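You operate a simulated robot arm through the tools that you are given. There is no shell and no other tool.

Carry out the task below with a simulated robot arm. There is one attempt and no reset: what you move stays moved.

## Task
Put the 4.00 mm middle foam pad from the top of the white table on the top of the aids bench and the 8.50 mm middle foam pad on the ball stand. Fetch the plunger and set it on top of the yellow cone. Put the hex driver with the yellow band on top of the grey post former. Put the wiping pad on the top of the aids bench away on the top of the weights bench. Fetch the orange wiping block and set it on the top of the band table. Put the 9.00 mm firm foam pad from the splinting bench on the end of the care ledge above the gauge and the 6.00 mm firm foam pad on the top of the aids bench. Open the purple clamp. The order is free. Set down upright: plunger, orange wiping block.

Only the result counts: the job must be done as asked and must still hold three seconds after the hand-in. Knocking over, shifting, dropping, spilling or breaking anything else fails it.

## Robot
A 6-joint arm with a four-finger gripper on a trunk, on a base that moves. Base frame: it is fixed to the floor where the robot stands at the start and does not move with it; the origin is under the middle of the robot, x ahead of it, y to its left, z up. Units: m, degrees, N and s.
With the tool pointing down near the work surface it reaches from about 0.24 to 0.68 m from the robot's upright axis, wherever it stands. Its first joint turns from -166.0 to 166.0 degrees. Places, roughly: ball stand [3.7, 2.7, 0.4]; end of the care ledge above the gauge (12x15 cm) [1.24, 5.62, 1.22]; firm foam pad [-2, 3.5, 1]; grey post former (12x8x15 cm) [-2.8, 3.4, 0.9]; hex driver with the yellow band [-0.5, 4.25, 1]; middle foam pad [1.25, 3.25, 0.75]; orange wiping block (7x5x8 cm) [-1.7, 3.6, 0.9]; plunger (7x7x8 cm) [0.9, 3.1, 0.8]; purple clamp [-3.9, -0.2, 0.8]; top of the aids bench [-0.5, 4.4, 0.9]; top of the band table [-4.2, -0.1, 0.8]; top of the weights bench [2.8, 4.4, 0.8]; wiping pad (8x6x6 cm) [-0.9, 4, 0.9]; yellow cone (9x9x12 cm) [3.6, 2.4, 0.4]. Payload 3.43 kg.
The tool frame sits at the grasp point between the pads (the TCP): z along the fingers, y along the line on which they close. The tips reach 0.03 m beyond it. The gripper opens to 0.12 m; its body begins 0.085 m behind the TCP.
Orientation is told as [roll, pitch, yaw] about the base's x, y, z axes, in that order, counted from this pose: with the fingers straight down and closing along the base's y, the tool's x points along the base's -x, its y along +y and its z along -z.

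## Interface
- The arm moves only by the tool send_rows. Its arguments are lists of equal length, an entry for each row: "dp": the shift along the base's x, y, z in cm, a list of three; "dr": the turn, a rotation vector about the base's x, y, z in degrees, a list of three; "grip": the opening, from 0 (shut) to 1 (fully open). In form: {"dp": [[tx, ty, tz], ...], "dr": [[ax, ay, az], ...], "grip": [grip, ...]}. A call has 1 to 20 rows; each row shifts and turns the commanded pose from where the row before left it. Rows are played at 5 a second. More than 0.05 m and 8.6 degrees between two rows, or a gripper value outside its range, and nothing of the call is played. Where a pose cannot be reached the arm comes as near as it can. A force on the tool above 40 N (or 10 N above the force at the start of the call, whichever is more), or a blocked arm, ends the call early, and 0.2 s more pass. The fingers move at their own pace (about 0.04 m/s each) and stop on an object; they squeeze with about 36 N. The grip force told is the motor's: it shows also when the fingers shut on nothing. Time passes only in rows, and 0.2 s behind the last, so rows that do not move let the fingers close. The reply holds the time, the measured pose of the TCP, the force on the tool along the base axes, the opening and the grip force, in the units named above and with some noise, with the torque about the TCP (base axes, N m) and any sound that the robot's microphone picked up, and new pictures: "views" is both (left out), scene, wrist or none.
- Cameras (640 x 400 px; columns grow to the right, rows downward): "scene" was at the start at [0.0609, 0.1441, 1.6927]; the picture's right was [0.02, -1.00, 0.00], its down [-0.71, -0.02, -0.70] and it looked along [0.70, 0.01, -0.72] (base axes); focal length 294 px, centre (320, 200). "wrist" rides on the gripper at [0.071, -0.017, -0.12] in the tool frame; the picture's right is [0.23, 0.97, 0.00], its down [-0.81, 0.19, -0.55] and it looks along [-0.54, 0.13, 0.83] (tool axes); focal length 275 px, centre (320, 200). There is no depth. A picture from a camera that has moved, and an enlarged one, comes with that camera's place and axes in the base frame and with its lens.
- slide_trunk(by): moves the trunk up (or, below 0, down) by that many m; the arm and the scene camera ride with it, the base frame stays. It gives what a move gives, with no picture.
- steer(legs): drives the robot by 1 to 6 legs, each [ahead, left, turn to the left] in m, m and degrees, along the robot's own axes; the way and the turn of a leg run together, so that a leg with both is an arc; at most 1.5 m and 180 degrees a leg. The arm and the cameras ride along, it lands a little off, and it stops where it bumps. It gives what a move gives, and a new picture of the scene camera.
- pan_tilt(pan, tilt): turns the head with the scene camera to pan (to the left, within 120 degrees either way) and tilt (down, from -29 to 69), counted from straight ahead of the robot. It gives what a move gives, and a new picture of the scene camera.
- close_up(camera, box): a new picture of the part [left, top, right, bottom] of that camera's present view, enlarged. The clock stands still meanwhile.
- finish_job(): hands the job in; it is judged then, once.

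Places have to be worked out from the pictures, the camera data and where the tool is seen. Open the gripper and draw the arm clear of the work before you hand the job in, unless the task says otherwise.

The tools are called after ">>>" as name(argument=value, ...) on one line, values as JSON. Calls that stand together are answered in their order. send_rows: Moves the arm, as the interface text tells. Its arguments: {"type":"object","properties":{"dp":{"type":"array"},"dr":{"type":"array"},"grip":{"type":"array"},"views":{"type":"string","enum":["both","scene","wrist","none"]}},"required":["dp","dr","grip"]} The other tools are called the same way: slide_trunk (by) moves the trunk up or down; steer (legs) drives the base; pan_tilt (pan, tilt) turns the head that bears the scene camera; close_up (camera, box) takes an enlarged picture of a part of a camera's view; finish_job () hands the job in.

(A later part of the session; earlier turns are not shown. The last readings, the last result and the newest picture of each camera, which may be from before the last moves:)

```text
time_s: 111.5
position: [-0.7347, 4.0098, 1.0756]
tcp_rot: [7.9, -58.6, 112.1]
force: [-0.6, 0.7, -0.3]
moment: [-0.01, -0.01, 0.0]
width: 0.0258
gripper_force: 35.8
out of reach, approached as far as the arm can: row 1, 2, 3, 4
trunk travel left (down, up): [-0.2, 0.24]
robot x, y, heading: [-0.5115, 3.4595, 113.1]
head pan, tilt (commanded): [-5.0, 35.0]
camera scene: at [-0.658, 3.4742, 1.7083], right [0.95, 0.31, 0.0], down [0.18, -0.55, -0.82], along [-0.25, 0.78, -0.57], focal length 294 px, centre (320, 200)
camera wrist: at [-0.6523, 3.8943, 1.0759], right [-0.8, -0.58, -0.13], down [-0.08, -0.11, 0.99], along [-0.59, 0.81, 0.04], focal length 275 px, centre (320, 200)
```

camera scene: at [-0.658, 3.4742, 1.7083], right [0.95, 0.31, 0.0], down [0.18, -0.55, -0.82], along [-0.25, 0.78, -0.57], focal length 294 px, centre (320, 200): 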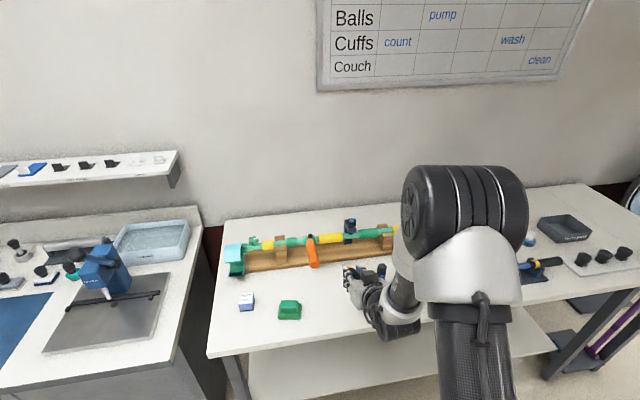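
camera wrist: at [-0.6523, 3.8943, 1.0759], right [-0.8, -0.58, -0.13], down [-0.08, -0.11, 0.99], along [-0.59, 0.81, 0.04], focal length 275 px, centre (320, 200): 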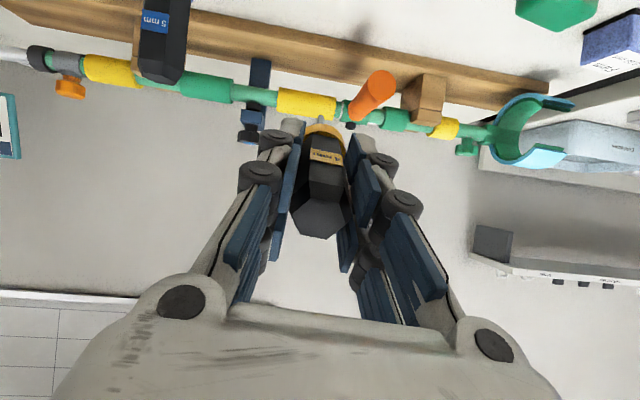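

The arm is folding at its limit. I back the base another 12 cm and extend the tool forward by the same amount.

>>> steer(legs=[[-0.13, 0, 0]])

>>> send_rows(dp=[[-1.6, 3.7, 0], [-1.6, 3.7, 0], [-1.6, 3.7, 0]], dr=[[0, 0, 0], [0, 0, 0], [0, 0, 0]], grip=[0, 0, 0], views="scene")

```text
time_s: 112.8
position: [-0.6846, 3.8903, 1.0776]
tcp_rot: [7.9, -58.6, 112.2]
force: [0.1, -0.9, -1.8]
moment: [-0.01, 0.0, 0.0]
width: 0.0256
gripper_force: 36.3
trunk travel left (down, up): [-0.2, 0.24]
robot x, y, heading: [-0.4602, 3.3446, 113.2]
head pan, tilt (commanded): [-5.0, 35.0]
camera scene: at [-0.607, 3.355, 1.7085], right [0.95, 0.31, 0.0], down [0.18, -0.54, -0.82], along [-0.25, 0.78, -0.57], focal length 294 px, centre (320, 200)
```

scene: 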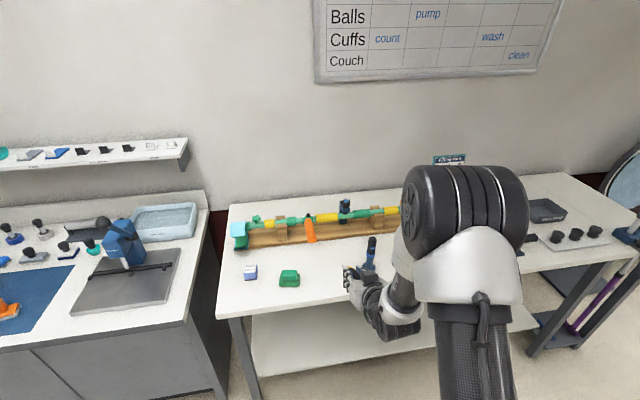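

```text
time_s: 113.6
position: [-0.7354, 4.0028, 1.0766]
tcp_rot: [7.8, -58.5, 112.1]
force: [-0.4, 1.1, 0.1]
moment: [-0.04, 0.03, -0.01]
width: 0.0258
gripper_force: 35.1
trunk travel left (down, up): [-0.2, 0.24]
robot x, y, heading: [-0.4612, 3.3439, 113.1]
head pan, tilt (commanded): [-5.0, 35.0]
camera scene: at [-0.6082, 3.3577, 1.7083], right [0.95, 0.31, 0.0], down [0.18, -0.55, -0.82], along [-0.25, 0.78, -0.57], focal length 294 px, centre (320, 200)
```

scene: 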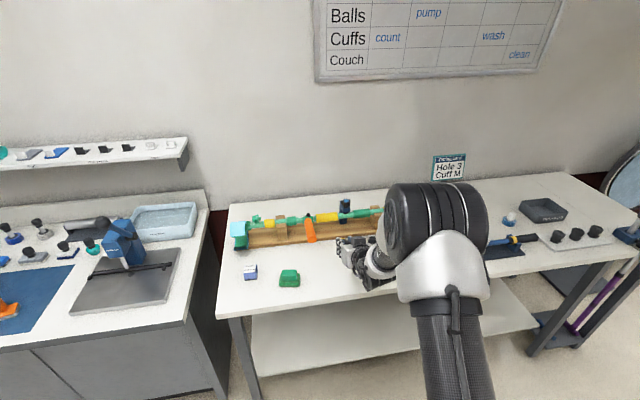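

Now the pose is held without reach warnings: TCP about 6 cm inside the front edge, tool pitched ~58°. I lower toward the bench.

>>> send_rows(dp=[[0, 0, -4], [0, 0, -4], [0, 0, -4], [0, 0, -1.5]], dr=[[0, 0, 0], [0, 0, 0], [0, 0, 0], [0, 0, 0]], grip=[0, 0, 0, 0], views="both")

>>> close_up(camera="scene", box=[290, 225, 410, 300])

```text
time_s: 114.6
position: [-0.7337, 4.0013, 0.9417]
tcp_rot: [7.9, -58.5, 112.3]
force: [0.4, 0.4, -0.7]
moment: [-0.04, 0.01, 0.01]
width: 0.0259
gripper_force: 36.4
trunk travel left (down, up): [-0.2, 0.24]
robot x, y, heading: [-0.46, 3.3451, 113.2]
head pan, tilt (commanded): [-5.0, 35.0]
camera scene: at [-0.6076, 3.3565, 1.7084], right [0.95, 0.31, 0.0], down [0.18, -0.55, -0.82], along [-0.25, 0.78, -0.57], focal length 294 px, centre (320, 200)
camera wrist: at [-0.6507, 3.8867, 0.9412], right [-0.8, -0.58, -0.13], down [-0.08, -0.11, 0.99], along [-0.59, 0.81, 0.04], focal length 275 px, centre (320, 200)
```

scene: 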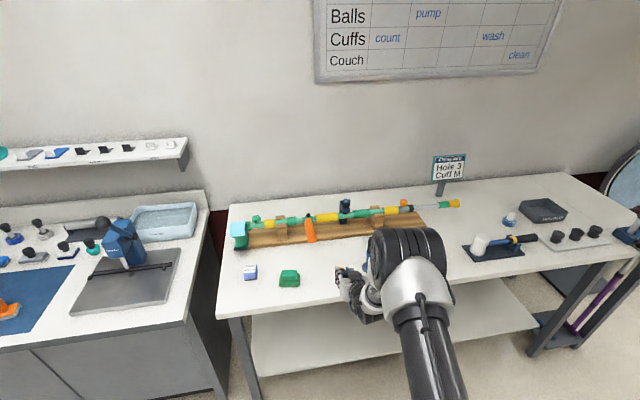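
wrist: 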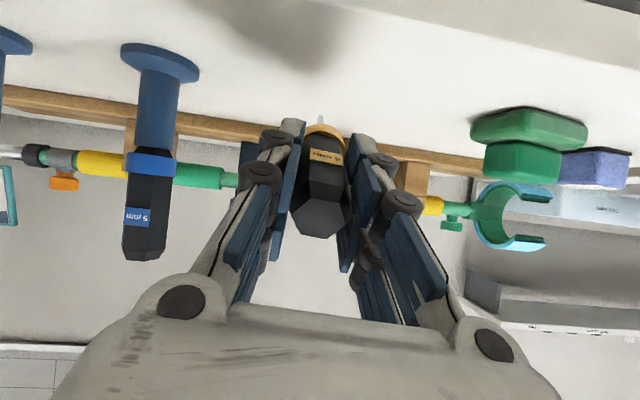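

```text
5.33 times, centred on (350, 262) of scene
camera zoom: at [-0.6076, 3.3565, 1.7084], right [0.95, 0.31, 0.0], down [0.18, -0.55, -0.82], along [-0.25, 0.78, -0.57], focal length 1565 px, centre (160, -133)
```

zoom: 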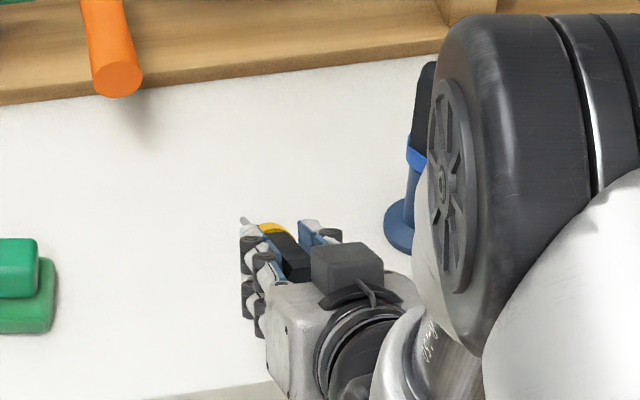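

The driver hangs just above the bench with free space around. I lower in small steps until touching.

>>> send_rows(dp=[[0, 0, -0.5], [0, 0, -0.5], [0, 0, -0.5], [0, 0, -0.4], [0, 0, -0.4]], dr=[[0, 0, 0], [0, 0, 0], [0, 0, 0], [0, 0, 0], [0, 0, 0]], grip=[0, 0, 0, 0, 0], views="wrist")

```text
time_s: 115.8
position: [-0.733, 4.0031, 0.9223]
tcp_rot: [8.0, -59.2, 112.1]
force: [3.1, -8.4, 15.3]
moment: [0.97, 0.77, 0.19]
width: 0.0256
gripper_force: 35.7
trunk travel left (down, up): [-0.2, 0.24]
robot x, y, heading: [-0.4603, 3.3442, 112.9]
head pan, tilt (commanded): [-5.0, 35.0]
camera wrist: at [-0.6502, 3.8876, 0.9219], right [-0.8, -0.58, -0.13], down [-0.08, -0.11, 0.99], along [-0.59, 0.81, 0.05], focal length 275 px, centre (320, 200)
```

wrist: 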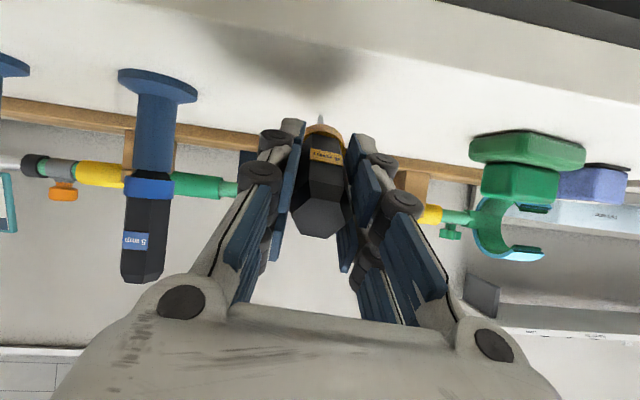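

The shaft tip touches the bench (≈15 N), so the driver is longer than thought (~12 cm beyond the TCP). I lift slightly, pitch 10° flatter, and lower again so the drop on release is small.

>>> send_rows(dp=[[0, 0, 0.8], [0, 0, 0], [0, 0, 0], [0, 0, -0.5], [0, 0, -0.5], [0, 0, -0.5], [0, 0, -0.4]], dr=[[0, 0, 0], [4.45, 2.69, 0], [4.45, 2.69, 0], [0, 0, 0], [0, 0, 0], [0, 0, 0], [0, 0, 0]], grip=[0, 0, 0, 0, 0, 0, 0], views="both")

```text
time_s: 117.4
position: [-0.7318, 4.0025, 0.9072]
tcp_rot: [12.9, -68.7, 108.2]
force: [-0.4, 0.4, -1.2]
moment: [0.01, -0.01, -0.02]
width: 0.026
gripper_force: 36.1
trunk travel left (down, up): [-0.2, 0.24]
robot x, y, heading: [-0.4606, 3.3423, 113.0]
head pan, tilt (commanded): [-5.0, 35.0]
camera scene: at [-0.6077, 3.3567, 1.7084], right [0.95, 0.31, 0.0], down [0.18, -0.55, -0.82], along [-0.25, 0.78, -0.57], focal length 294 px, centre (320, 200)
camera wrist: at [-0.6489, 3.8912, 0.8815], right [-0.81, -0.57, -0.14], down [0.02, -0.26, 0.97], along [-0.58, 0.78, 0.22], focal length 275 px, centre (320, 200)
```

scene: 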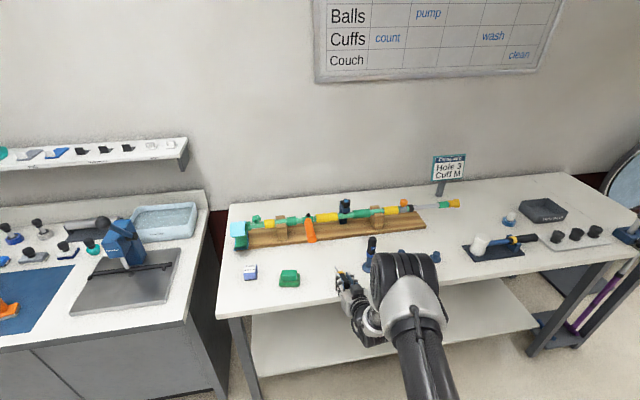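
wrist: 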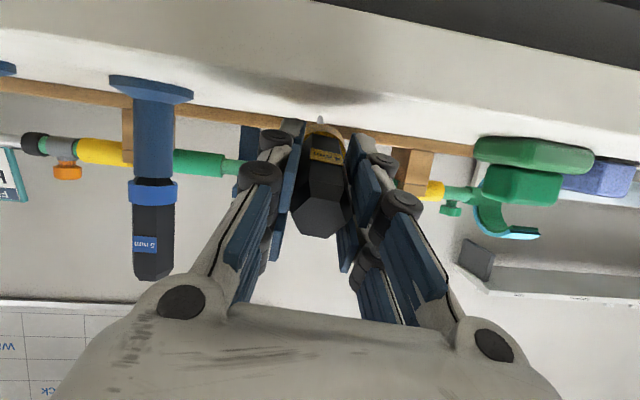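

No contact yet at z=0.907. I lower further gently.

>>> send_rows(dp=[[0, 0, -0.3], [0, 0, -0.3]], dr=[[0, 0, 0], [0, 0, 0]], grip=[0, 0], views="wrist")

```text
time_s: 118.0
position: [-0.7315, 4.0042, 0.9051]
tcp_rot: [13.0, -69.2, 108.1]
force: [0.4, -2.5, 7.3]
moment: [0.65, 0.42, 0.09]
width: 0.0258
gripper_force: 36.1
trunk travel left (down, up): [-0.2, 0.24]
robot x, y, heading: [-0.4593, 3.3399, 113.2]
head pan, tilt (commanded): [-5.0, 35.0]
camera wrist: at [-0.6485, 3.8922, 0.8779], right [-0.81, -0.57, -0.14], down [0.02, -0.26, 0.97], along [-0.58, 0.78, 0.22], focal length 275 px, centre (320, 200)
```

wrist: 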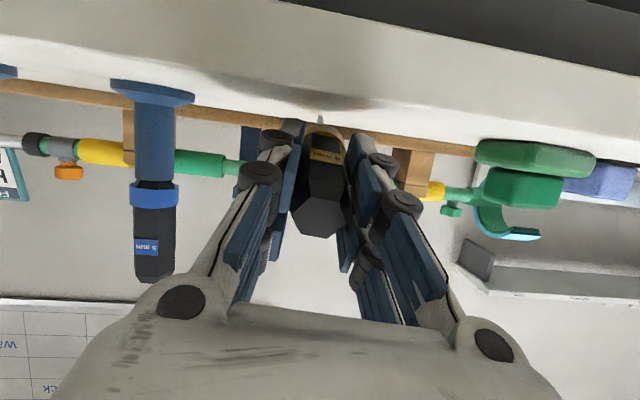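

Light contact. I open the fingers to let the driver lie down on the bench.

>>> send_rows(dp=[[0, 0, 0], [0, 0, 0], [0, 0, 0], [0, 0, 0], [0, 0, 0]], dr=[[0, 0, 0], [0, 0, 0], [0, 0, 0], [0, 0, 0], [0, 0, 0]], grip=[0.3, 0.4, 0.5, 0.5, 0.5], views="both")

>>> close_up(camera="scene", box=[310, 240, 390, 290])

```text
time_s: 119.2
position: [-0.731, 4.0035, 0.9018]
tcp_rot: [12.9, -68.8, 108.2]
force: [-0.3, -0.1, 0.5]
moment: [-0.04, -0.04, 0.01]
width: 0.06
gripper_force: 0.1
trunk travel left (down, up): [-0.2, 0.24]
robot x, y, heading: [-0.4615, 3.3451, 113.0]
head pan, tilt (commanded): [-5.0, 35.0]
camera scene: at [-0.6076, 3.3565, 1.7084], right [0.95, 0.31, 0.0], down [0.18, -0.55, -0.82], along [-0.25, 0.78, -0.57], focal length 294 px, centre (320, 200)
camera wrist: at [-0.6482, 3.8916, 0.8761], right [-0.81, -0.57, -0.14], down [0.02, -0.26, 0.97], along [-0.58, 0.78, 0.22], focal length 275 px, centre (320, 200)
```

scene: 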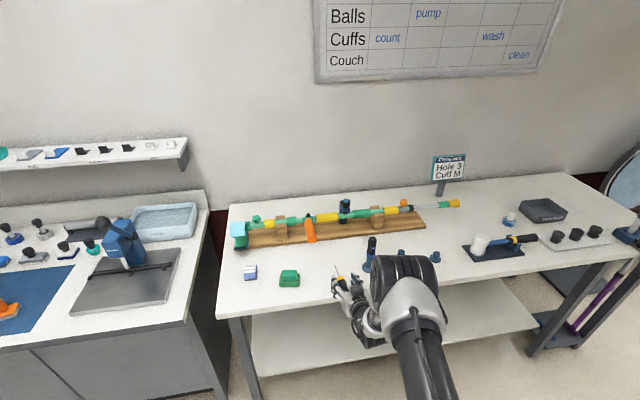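
wrist: 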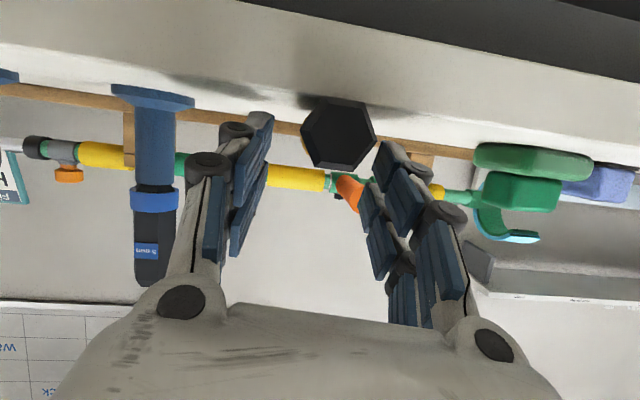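

```text
8.00 times, centred on (350, 265) of scene
camera zoom: at [-0.6076, 3.3565, 1.7084], right [0.95, 0.31, 0.0], down [0.18, -0.55, -0.82], along [-0.25, 0.78, -0.57], focal length 2348 px, centre (80, -320)
```

zoom: 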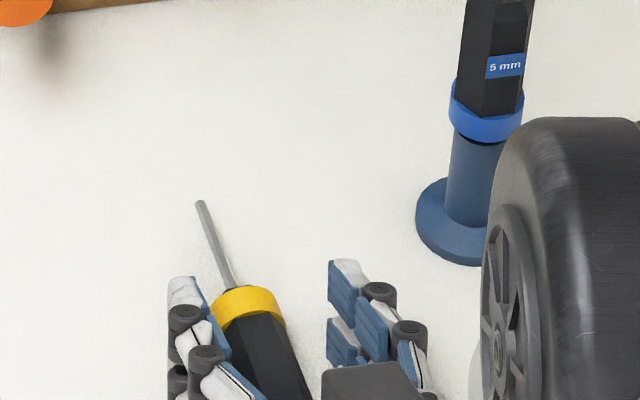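

The driver lies on the bench between the fingers. I raise straight up, then rotate the tool back to pointing down while drawing it in a bit.

>>> send_rows(dp=[[0, 0, 4], [0, 0, 5], [0, 0, 5], [0, 0, 5], [0, 0, 3], [0.8, -1.9, 0], [0.8, -1.9, 0], [0.8, -1.9, 0], [0.8, -1.9, 0], [0.8, -1.9, 0], [0.8, -1.9, 0], [0.8, -1.9, 0], [0, 0, 0], [0, 0, 0]], dr=[[0, 0, 0], [0, 0, 0], [0, 0, 0], [0, 0, 0], [0, 0, 0], [-6.53, -4.08, 0], [-6.53, -4.08, 0], [-6.53, -4.08, 0], [-6.53, -4.08, 0], [-6.53, -4.08, 0], [-6.53, -4.08, 0], [-6.53, -4.08, 0], [-6.53, -4.08, 0], [-6.53, -4.08, 0]], grip=[0.5, 0.5, 0.5, 0.5, 0.5, 0.5, 0.5, 0.5, 0.5, 0.5, 0.5, 0.5, 0.5, 0.5], views="both")

```text
time_s: 122.2
position: [-0.7078, 3.8961, 1.1196]
tcp_rot: [3.5, -10.5, 117.1]
force: [0.4, 1.0, 0.3]
moment: [0.03, 0.02, 0.02]
width: 0.0601
gripper_force: 0.0
out of reach, approached as far as the arm can: row 9, 10, 11, 12
trunk travel left (down, up): [-0.2, 0.24]
robot x, y, heading: [-0.4602, 3.3447, 113.4]
head pan, tilt (commanded): [-5.0, 35.0]
camera scene: at [-0.608, 3.357, 1.7083], right [0.95, 0.31, 0.0], down [0.18, -0.55, -0.82], along [-0.25, 0.78, -0.57], focal length 294 px, centre (320, 200)
camera wrist: at [-0.6438, 3.8241, 1.2249], right [-0.76, -0.65, 0.02], down [-0.46, 0.55, 0.7], along [-0.47, 0.52, -0.71], focal length 275 px, centre (320, 200)
```

scene: 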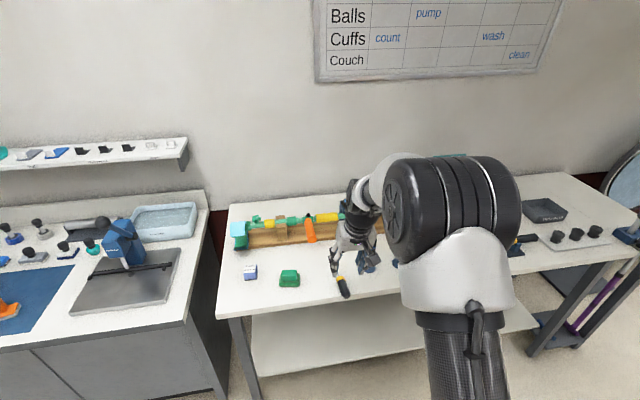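
wrist: 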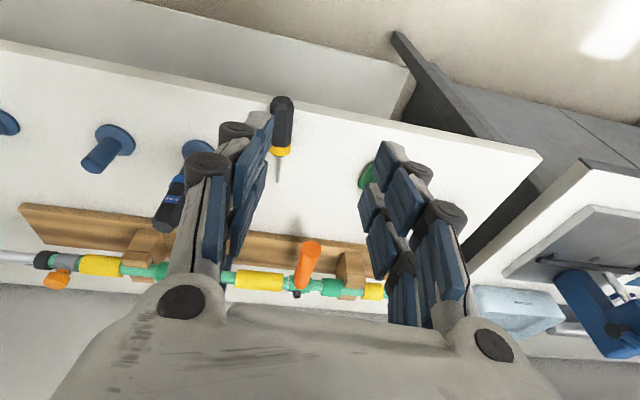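

The driver lies at azimuth ≈125° with its handle end ~2 cm from the front edge. I move the base 0.2 m forward, then straighten the tool to point down with its closing axis across the driver.

>>> steer(legs=[[0.2, 0, 0]])

>>> send_rows(dp=[[0, 0, 0], [0, 0, 0]], dr=[[-3.9, -3.95, 3.9], [-3.9, -3.95, 3.9]], grip=[0.6, 0.6], views="wrist")

```text
time_s: 123.8
position: [-0.7852, 4.0748, 1.1195]
tcp_rot: [3.4, -10.4, 117.2]
force: [0.2, 0.3, -0.1]
moment: [-0.04, 0.02, -0.03]
width: 0.0602
gripper_force: 0.0
trunk travel left (down, up): [-0.2, 0.24]
robot x, y, heading: [-0.5359, 3.5214, 113.1]
head pan, tilt (commanded): [-5.0, 35.0]
camera scene: at [-0.6849, 3.5364, 1.7083], right [0.95, 0.31, 0.0], down [0.18, -0.55, -0.82], along [-0.26, 0.78, -0.57], focal length 294 px, centre (320, 200)
```

scene: 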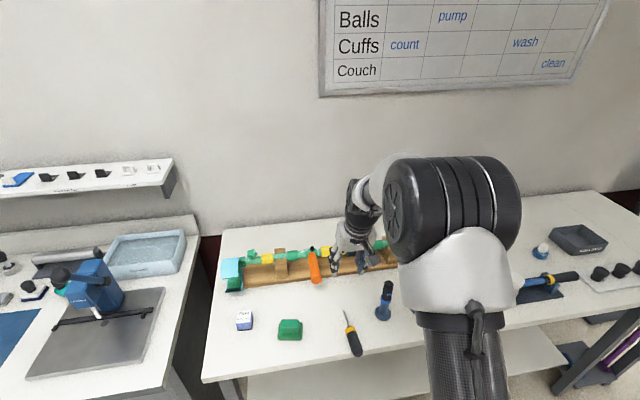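

```text
time_s: 124.4
position: [-0.7861, 4.0729, 1.1208]
tcp_rot: [0.8, 0.3, 125.4]
force: [0.1, 0.2, -0.3]
moment: [0.0, 0.0, 0.0]
width: 0.0719
gripper_force: 0.1
trunk travel left (down, up): [-0.2, 0.24]
robot x, y, heading: [-0.5354, 3.5236, 113.4]
head pan, tilt (commanded): [-5.0, 35.0]
camera wrist: at [-0.7293, 4.0256, 1.2418], right [-0.66, -0.75, 0.01], down [-0.62, 0.56, 0.55], along [-0.42, 0.36, -0.83], focal length 275 px, centre (320, 200)
```

wrist: 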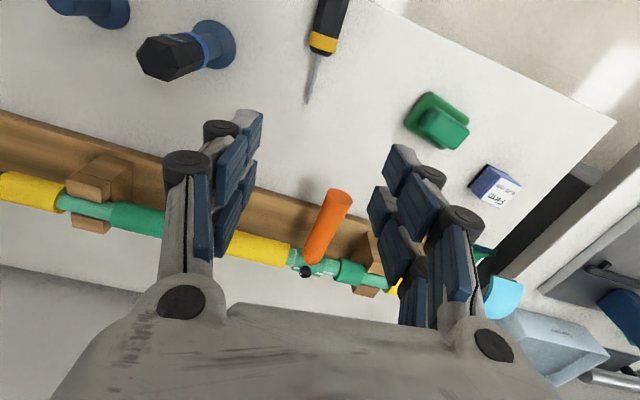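

Tool is down at yaw 125°. I move back over the driver's handle and lower a bit to look.

>>> send_rows(dp=[[2.3, -3.2, 0], [2.3, -3.2, 0], [0, 0, -4]], dr=[[0, 0, 0], [0, 0, 0], [-0.6, 0.3, 0]], grip=[0.6, 0.6, 0.6], views="wrist")

```text
time_s: 125.2
position: [-0.7399, 4.0103, 1.0788]
tcp_rot: [1.4, 0.6, 125.3]
force: [0.3, -0.7, -0.3]
moment: [-0.02, -0.03, 0.03]
width: 0.0716
gripper_force: 0.1
trunk travel left (down, up): [-0.2, 0.24]
robot x, y, heading: [-0.5367, 3.5237, 113.4]
head pan, tilt (commanded): [-5.0, 35.0]
camera wrist: at [-0.6836, 3.9641, 1.1988], right [-0.66, -0.75, 0.03], down [-0.62, 0.56, 0.55], along [-0.43, 0.35, -0.84], focal length 275 px, centre (320, 200)
```

wrist: 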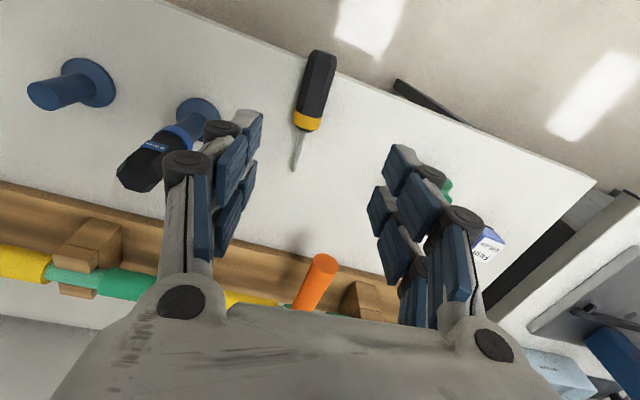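

The handle lies at azimuth ≈124.6°; I choose the grip point 4.7 cm from its end, at (-0.738, 4.017). I level the tool, descend to just under the handle's axis and close.

>>> send_rows(dp=[[0.2, 0.7, 0], [0, 0, -5], [0, 0, -4], [0, 0, -4], [0, 0, -3]], dr=[[1.3, -0.8, -0.6], [0, 0, 0], [0, 0, 0], [0, 0, 0], [0, 0, 0]], grip=[0.5, 0.5, 0.5, 0.5, 0.5], views="wrist")

```text
time_s: 126.4
position: [-0.7381, 4.0188, 0.9183]
tcp_rot: [0.0, -0.1, 124.6]
force: [-0.1, -1.4, 0.2]
moment: [-0.04, 0.0, 0.01]
width: 0.0599
gripper_force: 0.1
trunk travel left (down, up): [-0.2, 0.24]
robot x, y, heading: [-0.5361, 3.5238, 113.2]
head pan, tilt (commanded): [-5.0, 35.0]
camera wrist: at [-0.6838, 3.9685, 1.0388], right [-0.67, -0.74, 0.0], down [-0.62, 0.56, 0.55], along [-0.41, 0.37, -0.83], focal length 275 px, centre (320, 200)
```

wrist: 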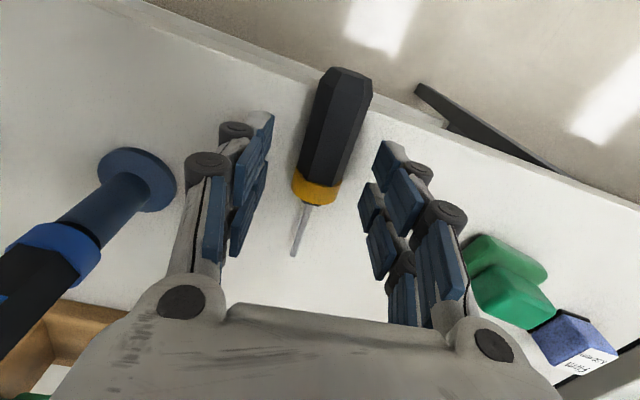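

The ring is nearer than I thought, so I shift the grip 1.1 cm toward the handle end (4.2 cm from it), lower to 0.899, and close.

>>> send_rows(dp=[[0.55, -0.95, 0], [0, 0, -1.2], [0, 0, -0.7], [0, 0, 0], [0, 0, 0], [0, 0, 0], [0, 0, 0]], dr=[[0, 0, -1], [0, 0, 0], [0, 0, 0], [0, 0, 0], [0, 0, 0], [0, 0, 0], [0, 0, 0]], grip=[0.5, 0.5, 0.5, 0, 0, 0, 0], views="wrist")

```text
time_s: 128.0
position: [-0.7324, 4.0073, 0.9005]
tcp_rot: [0.0, -0.1, 123.6]
force: [-1.6, -1.1, 1.4]
moment: [0.0, 0.02, 0.04]
width: 0.0308
gripper_force: 35.9
trunk travel left (down, up): [-0.2, 0.24]
robot x, y, heading: [-0.5371, 3.522, 113.3]
head pan, tilt (commanded): [-5.0, 35.0]
camera wrist: at [-0.6786, 3.9572, 1.0209], right [-0.68, -0.73, 0.0], down [-0.61, 0.57, 0.55], along [-0.4, 0.38, -0.83], focal length 275 px, centre (320, 200)
```

wrist: 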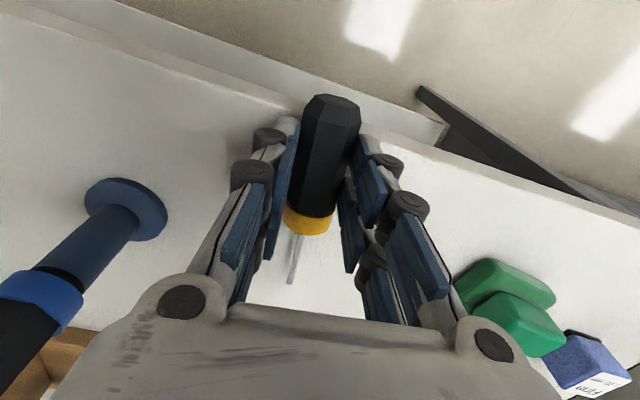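

Gripped across the hex corners (3.1 cm), so a flat faces down. I lift it and look.

>>> send_rows(dp=[[0, 0, 2], [0, 0, 4], [0, 0, 5], [0, 0, 5], [0, 0, 5], [0, 0, 5]], dr=[[0, 0, 0], [0, 0, 0], [0, 0, 0], [0, 0, 0], [0, 0, 0], [0, 0, 0]], grip=[0, 0, 0, 0, 0, 0], views="both")

>>> close_up(camera="scene", box=[310, 200, 410, 262])

```text
time_s: 129.4
position: [-0.7334, 4.0041, 1.1633]
tcp_rot: [0.1, -0.1, 123.6]
force: [0.2, 0.0, -0.4]
moment: [0.06, 0.0, -0.02]
width: 0.0308
gripper_force: 36.5
trunk travel left (down, up): [-0.2, 0.24]
robot x, y, heading: [-0.5342, 3.522, 113.1]
head pan, tilt (commanded): [-5.0, 35.0]
camera scene: at [-0.684, 3.534, 1.7085], right [0.95, 0.31, 0.0], down [0.18, -0.54, -0.82], along [-0.26, 0.78, -0.57], focal length 294 px, centre (320, 200)
camera wrist: at [-0.6793, 3.9539, 1.2846], right [-0.68, -0.73, 0.0], down [-0.61, 0.57, 0.55], along [-0.4, 0.38, -0.83], focal length 275 px, centre (320, 200)
```

scene: 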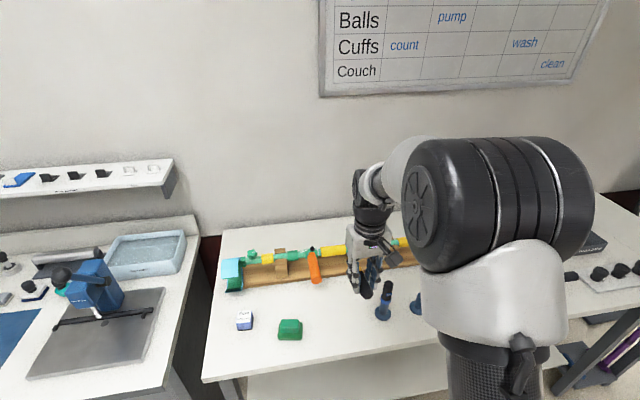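
wrist: 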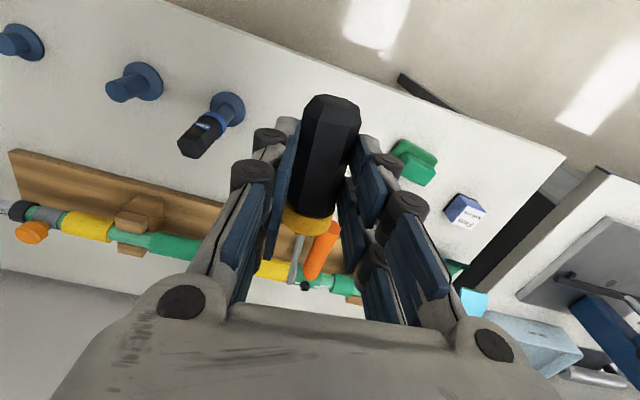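

```text
6.40 times, centred on (360, 231) of scene
camera zoom: at [-0.684, 3.534, 1.7085], right [0.95, 0.31, 0.0], down [0.18, -0.54, -0.82], along [-0.26, 0.78, -0.57], focal length 1878 px, centre (64, 2)
```

zoom: 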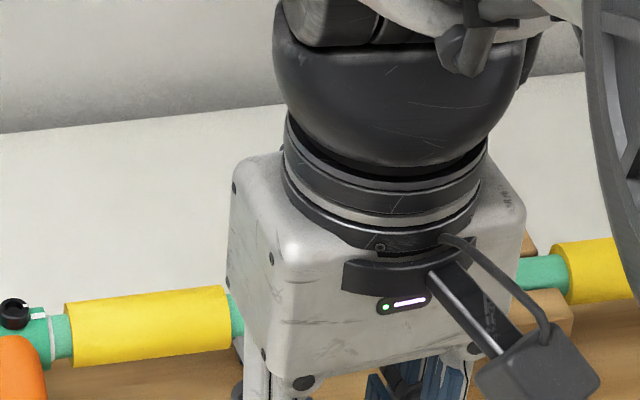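

The driver is held level, handle end 4.3 cm on one side of the TCP, collar edge 1.7 cm on the other. I drive back left toward the grey post.

>>> steer(legs=[[-0.1, 0, 0], [0, 1.1, 0], [0, 1.02, -0.3]])

>>> close_up(camera="wrist", box=[0, 0, 640, 400])

```text
time_s: 140.5
position: [-2.6038, 3.0351, 1.1634]
tcp_rot: [0.0, -0.2, 125.2]
force: [-0.3, 0.0, -0.9]
moment: [-0.02, -0.06, -0.01]
width: 0.0308
gripper_force: 36.3
trunk travel left (down, up): [-0.2, 0.24]
robot x, y, heading: [-2.3922, 2.5535, 114.7]
head pan, tilt (commanded): [-5.0, 35.0]
camera scene: at [-2.5427, 2.5649, 1.7084], right [0.94, 0.34, 0.0], down [0.19, -0.54, -0.82], along [-0.28, 0.77, -0.57], focal length 294 px, centre (320, 200)
```

scene: 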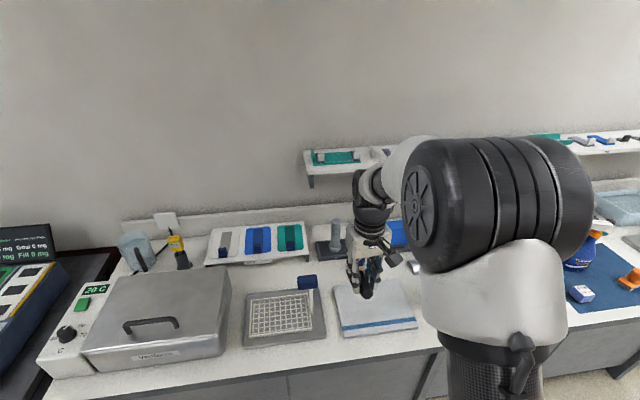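

```text
1.00 times, centred on (320, 200) of wrist (not enlarged: the box is as wide or as high as the picture)
camera zoom: at [-2.5486, 2.9849, 1.2836], right [-0.66, -0.75, 0.0], down [-0.62, 0.55, 0.55], along [-0.41, 0.37, -0.83], focal length 275 px, centre (320, 200)
```

zoom: 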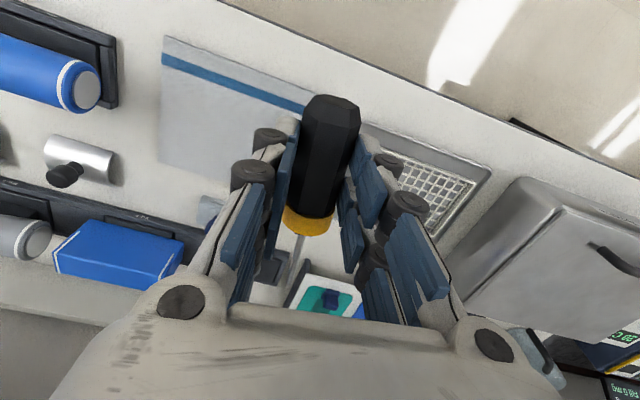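

I zoom on the post from here to triangulate it against the earlier view.

>>> close_up(camera="scene", box=[305, 210, 365, 248])

>>> close_up(camera="scene", box=[320, 215, 352, 235])

```text
10.53 times, centred on (335, 229) of scene
camera zoom: at [-2.5427, 2.5649, 1.7084], right [0.94, 0.34, 0.0], down [0.19, -0.54, -0.82], along [-0.28, 0.77, -0.57], focal length 3090 px, centre (162, -105)
```

zoom: 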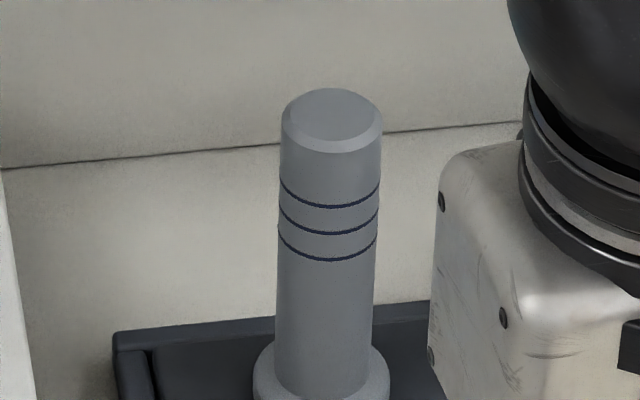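

```text
16.00 times, centred on (336, 225) of scene
camera zoom: at [-2.5427, 2.5649, 1.7084], right [0.94, 0.34, 0.0], down [0.19, -0.54, -0.82], along [-0.28, 0.77, -0.57], focal length 4696 px, centre (64, -200)
```

zoom: 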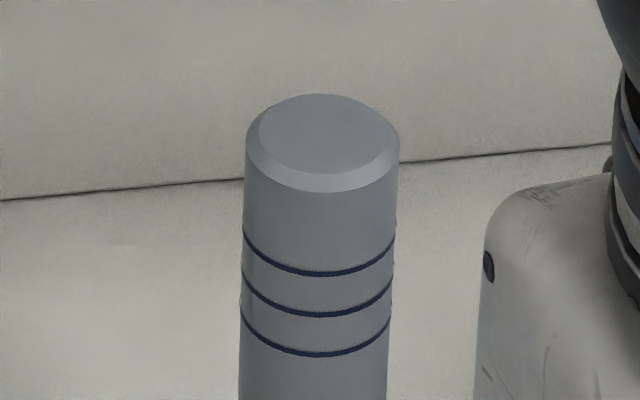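

Combining views, the post's flat top (radius ≈1.7 cm) is centred near (-2.776, 3.403) at z≈1.006. I move the base ahead to about 0.26 m from the bench edge.

>>> steer(legs=[[0.28, 0.016, -2]])

>>> close_up(camera="wrist", box=[0, 0, 640, 400])

>>> close_up(camera="scene", box=[290, 200, 410, 275])

```text
time_s: 142.5
position: [-2.7141, 3.297, 1.1626]
tcp_rot: [0.0, -0.1, 122.9]
force: [-0.5, 1.2, -1.7]
moment: [-0.03, -0.04, 0.04]
width: 0.0307
gripper_force: 35.8
trunk travel left (down, up): [-0.2, 0.24]
robot x, y, heading: [-2.5216, 2.8108, 112.4]
head pan, tilt (commanded): [-5.0, 35.0]
camera scene: at [-2.6712, 2.8269, 1.7083], right [0.95, 0.3, 0.0], down [0.17, -0.55, -0.82], along [-0.25, 0.78, -0.57], focal length 294 px, centre (320, 200)
```

scene: 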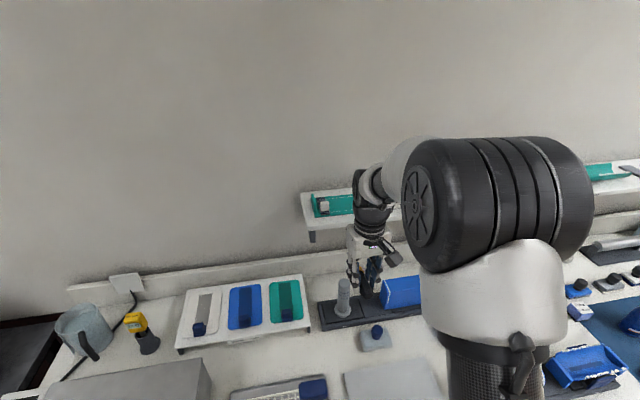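

```text
1.00 times, centred on (320, 200) of wrist (not enlarged: the box is as wide or as high as the picture)
camera zoom: at [-2.6613, 3.2464, 1.2832], right [-0.69, -0.72, 0.0], down [-0.6, 0.58, 0.55], along [-0.4, 0.38, -0.83], focal length 275 px, centre (320, 200)
```

zoom: 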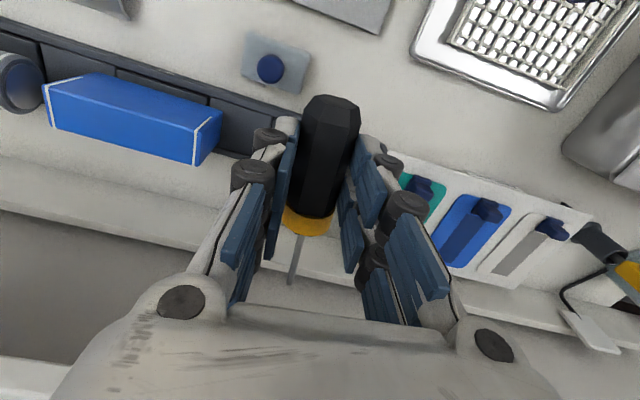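

```text
5.33 times, centred on (350, 238) of scene
camera zoom: at [-2.6712, 2.8269, 1.7083], right [0.95, 0.3, 0.0], down [0.17, -0.55, -0.82], along [-0.25, 0.78, -0.57], focal length 1565 px, centre (160, 0)
```

zoom: 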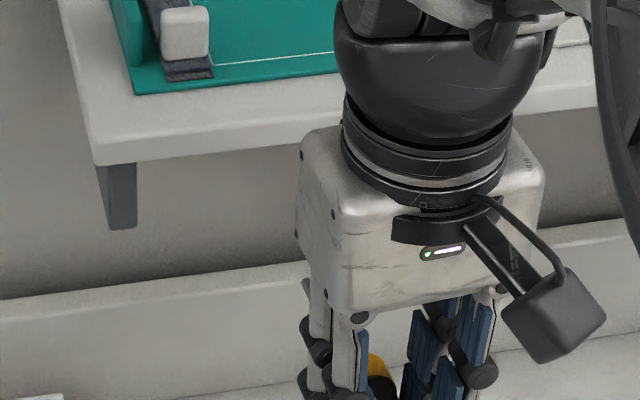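

I zoom on the post from this closer stand to refine its place.

>>> close_up(camera="scene", box=[316, 265, 380, 305])

```text
10.00 times, centred on (348, 285) of scene
camera zoom: at [-2.6712, 2.8269, 1.7083], right [0.95, 0.3, 0.0], down [0.17, -0.55, -0.82], along [-0.25, 0.78, -0.57], focal length 2935 px, centre (40, -650)
```

zoom: 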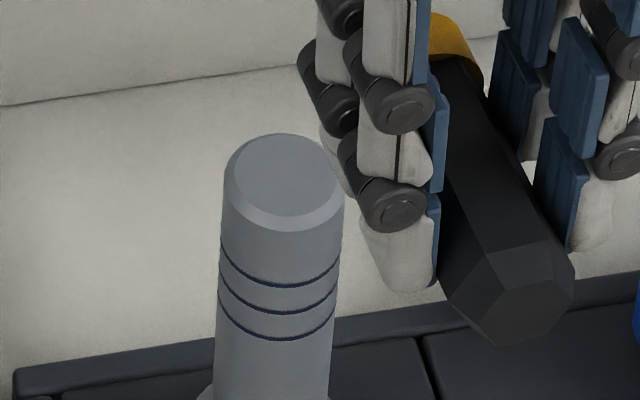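

The shelf above could be close to the gripper body when I reach the post, so I measure its front edge: I raise the trunk 0.15 m for a vertical baseline and look again.

>>> close_up(camera="scene", box=[280, 170, 440, 270])

>>> slide_trunk(by=0.15)

>>> close_up(camera="scene", box=[280, 200, 440, 300])

>>> close_up(camera="wrist", box=[0, 0, 640, 400])

```text
4.00 times, centred on (360, 220) of scene
camera zoom: at [-2.6712, 2.8269, 1.7083], right [0.95, 0.3, 0.0], down [0.17, -0.55, -0.82], along [-0.25, 0.78, -0.57], focal length 1174 px, centre (160, 120)
```

zoom: 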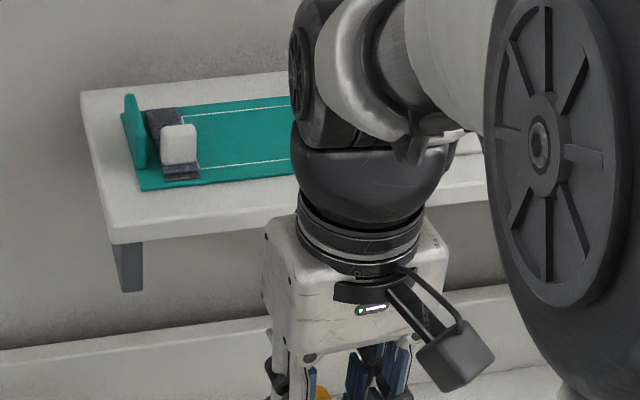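

```text
time_s: 144.3
position: [-2.7155, 3.2976, 1.3118]
tcp_rot: [0.0, 0.0, 122.8]
force: [-0.9, 0.5, -1.5]
moment: [-0.01, -0.01, -0.01]
width: 0.0308
gripper_force: 35.8
trunk travel left (down, up): [-0.35, 0.09]
robot x, y, heading: [-2.5208, 2.8108, 112.5]
head pan, tilt (commanded): [-5.0, 35.0]
```

```text
4.00 times, centred on (360, 250) of scene
camera zoom: at [-2.6708, 2.826, 1.8583], right [0.95, 0.3, 0.0], down [0.17, -0.55, -0.82], along [-0.25, 0.78, -0.57], focal length 1174 px, centre (160, 0)
```

zoom: 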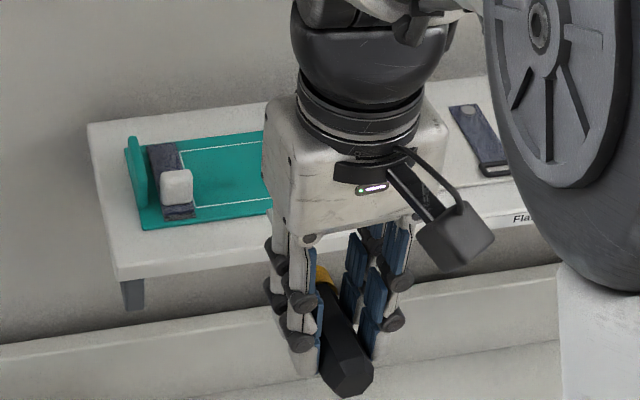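

```text
1.00 times, centred on (320, 200) of wrist (not enlarged: the box is as wide or as high as the picture)
camera zoom: at [-2.661, 3.2458, 1.4334], right [-0.69, -0.72, 0.0], down [-0.6, 0.58, 0.55], along [-0.4, 0.38, -0.83], focal length 275 px, centre (320, 200)
```

zoom: 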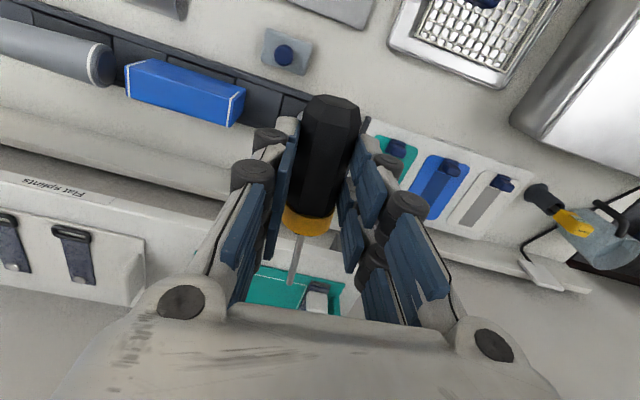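

The shelf's front edge (z≈1.20) sits right above the post, so a vertical gripper would hit it. I'll instead regrasp the lying driver with the tool leaned ~25° back toward me (driver still level). I go back to the aids bench's free strip for that.

>>> steer(legs=[[-0.2, 0, 0], [0, -1.05, 0], [0.1, -1.05, 0.5]])

>>> slide_trunk(by=-0.15)

>>> close_up(camera="wrist", box=[0, 0, 640, 400])

```text
time_s: 156.0
position: [-0.7085, 4.0033, 1.3129]
tcp_rot: [0.0, -0.2, 122.6]
force: [0.0, 0.7, -1.0]
moment: [-0.02, 0.01, 0.0]
width: 0.0308
gripper_force: 35.7
trunk travel left (down, up): [-0.35, 0.09]
robot x, y, heading: [-0.5217, 3.518, 112.1]
head pan, tilt (commanded): [-5.0, 35.0]
camera scene: at [-0.6692, 3.5335, 1.8584], right [0.96, 0.29, 0.0], down [0.17, -0.55, -0.82], along [-0.24, 0.78, -0.57], focal length 294 px, centre (320, 200)
```

scene: 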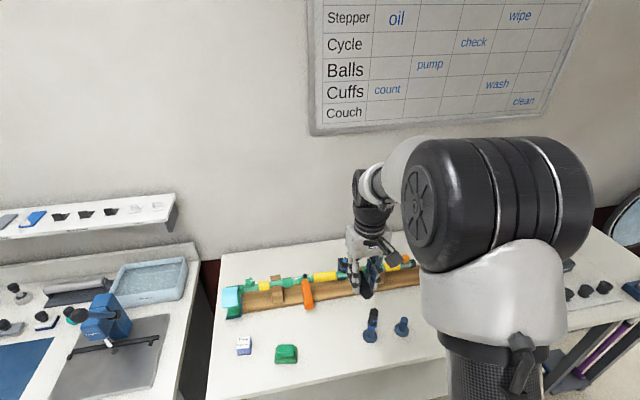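

```text
time_s: 157.8
position: [-0.7083, 4.0043, 1.1631]
tcp_rot: [0.0, -0.1, 122.5]
force: [0.4, 0.7, -1.7]
moment: [0.0, -0.01, 0.0]
width: 0.0308
gripper_force: 36.0
trunk travel left (down, up): [-0.2, 0.24]
robot x, y, heading: [-0.5206, 3.5159, 112.0]
head pan, tilt (commanded): [-5.0, 35.0]
```

```text
1.00 times, centred on (320, 200) of wrist (not enlarged: the box is as wide or as high as the picture)
camera zoom: at [-0.6563, 3.953, 1.2838], right [-0.7, -0.72, 0.0], down [-0.6, 0.58, 0.55], along [-0.4, 0.39, -0.83], focal length 275 px, centre (320, 200)
```

zoom: 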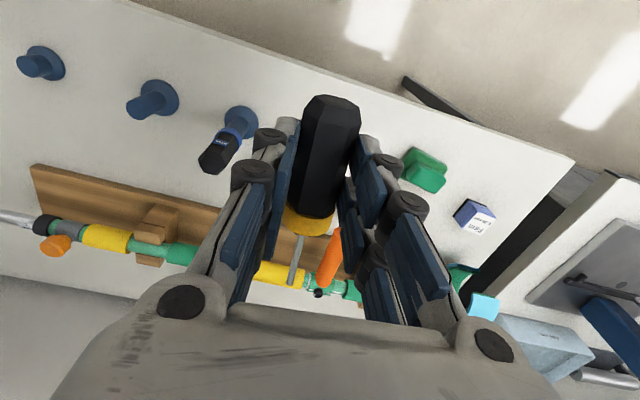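

I swing the driver to lie along the bench normal, shift it 5 cm left for clearance, and lower it to the bench.

>>> send_rows(dp=[[-2.4, -0.8, 0], [-2.4, -0.7, 0], [0, 0, -5], [0, 0, -5], [0, 0, -5], [0, 0, -5], [0, 0, -4]], dr=[[0, 0, -4.9], [0, 0, -4.9], [0, 0, 0], [0, 0, 0], [0, 0, 0], [0, 0, 0], [0, 0, 0]], grip=[0, 0, 0, 0, 0, 0, 0], views="wrist")

```text
time_s: 159.3
position: [-0.7563, 3.989, 0.923]
tcp_rot: [0.0, -0.1, 112.8]
force: [-0.8, 0.8, -1.0]
moment: [-0.01, -0.02, 0.03]
width: 0.0308
gripper_force: 36.0
trunk travel left (down, up): [-0.2, 0.24]
robot x, y, heading: [-0.5234, 3.5161, 112.0]
head pan, tilt (commanded): [-5.0, 35.0]
camera wrist: at [-0.7137, 3.93, 1.0431], right [-0.81, -0.59, 0.0], down [-0.49, 0.67, 0.55], along [-0.33, 0.45, -0.83], focal length 275 px, centre (320, 200)
```

wrist: 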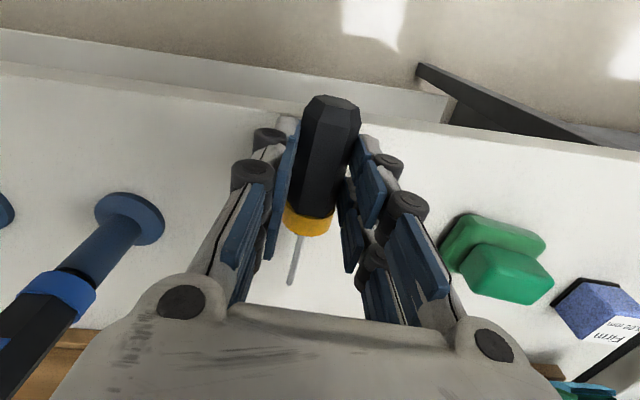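

I move it 3 cm further from the edge and lower to touch down.

>>> send_rows(dp=[[-1.2, 2.8, 0], [0, 0, -1], [0, 0, -0.6], [0, 0, -0.4]], dr=[[0, 0, 0], [0, 0, 0], [0, 0, 0], [0, 0, 0]], grip=[0, 0, 0, 0], views="none")

```text
time_s: 160.3
position: [-0.7691, 4.0171, 0.9027]
tcp_rot: [0.0, -0.1, 112.8]
force: [0.5, -0.7, -0.6]
moment: [-0.02, -0.02, -0.01]
width: 0.0309
gripper_force: 36.2
trunk travel left (down, up): [-0.2, 0.24]
robot x, y, heading: [-0.5205, 3.5188, 112.4]
head pan, tilt (commanded): [-5.0, 35.0]
```

No contact yet; I lower a couple of millimetres more.

>>> send_rows(dp=[[0, 0, -0.2], [0, 0, -0.1]], dr=[[0, 0, 0], [0, 0, 0]], grip=[0, 0], views="none")

```text
time_s: 160.9
position: [-0.7686, 4.0173, 0.9001]
tcp_rot: [0.0, -0.1, 112.7]
force: [-0.3, -0.1, -1.0]
moment: [-0.01, 0.03, -0.01]
width: 0.0307
gripper_force: 36.0
trunk travel left (down, up): [-0.2, 0.24]
robot x, y, heading: [-0.5242, 3.5188, 111.8]
head pan, tilt (commanded): [-5.0, 35.0]
```

Practically on the surface (same height as when gripped). I open, and lift a little to reconsider with a leaned tool.

>>> send_rows(dp=[[0, 0, -0.1], [0, 0, 0], [0, 0, 0], [0, 0, 0], [0, 0, 4], [0, 0, 4]], dr=[[0, 0, 0], [0, 0, 0], [0, 0, 0], [0, 0, 0], [0, 0, 0], [0, 0, 0]], grip=[0, 0.5, 0.5, 0.5, 0.5, 0.5], views="wrist")

```text
time_s: 162.3
position: [-0.7667, 4.0176, 0.9787]
tcp_rot: [0.0, 0.1, 112.6]
force: [0.6, -0.3, -0.8]
moment: [-0.01, 0.02, 0.03]
width: 0.0602
gripper_force: 0.0
trunk travel left (down, up): [-0.2, 0.24]
robot x, y, heading: [-0.5217, 3.5194, 112.2]
head pan, tilt (commanded): [-5.0, 35.0]
camera wrist: at [-0.7233, 3.9575, 1.0987], right [-0.81, -0.59, 0.0], down [-0.49, 0.67, 0.55], along [-0.32, 0.45, -0.83], focal length 275 px, centre (320, 200)
```

wrist: 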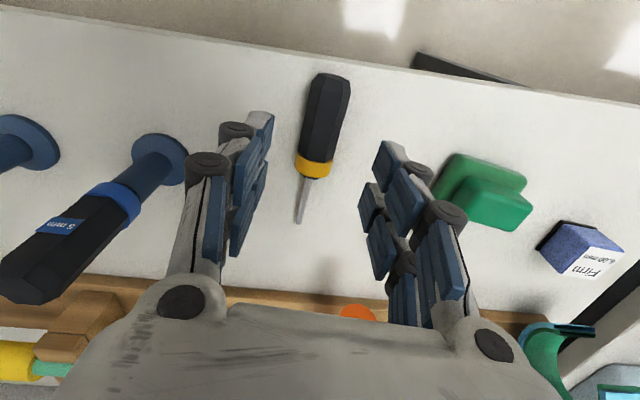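

The driver lies with its handle end at (-0.752, 3.984). I lean the tool 25° about the bench direction and centre it 3 cm from the handle end.

>>> send_rows(dp=[[0.2, -0.6, 0], [0, 0, 0], [0, 0, 0]], dr=[[7.69, 3.22, 0], [7.69, 3.22, 0], [7.69, 3.22, 1.5]], grip=[0.5, 0.5, 0.5], views="wrist")

```text
time_s: 163.2
position: [-0.7723, 4.0089, 0.9789]
tcp_rot: [1.6, -23.3, 113.8]
force: [-0.5, -0.6, 0.5]
moment: [0.01, 0.02, 0.0]
width: 0.0602
gripper_force: 0.1
out of reach, approached as far as the arm can: row 3
trunk travel left (down, up): [-0.2, 0.24]
robot x, y, heading: [-0.5234, 3.5187, 112.1]
head pan, tilt (commanded): [-5.0, 35.0]
camera wrist: at [-0.7082, 3.913, 1.0606], right [-0.8, -0.6, -0.07], down [-0.37, 0.41, 0.83], along [-0.47, 0.69, -0.55], focal length 275 px, centre (320, 200)
```

wrist: 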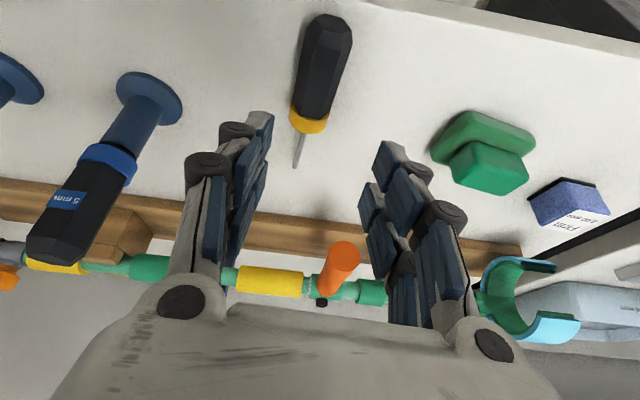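

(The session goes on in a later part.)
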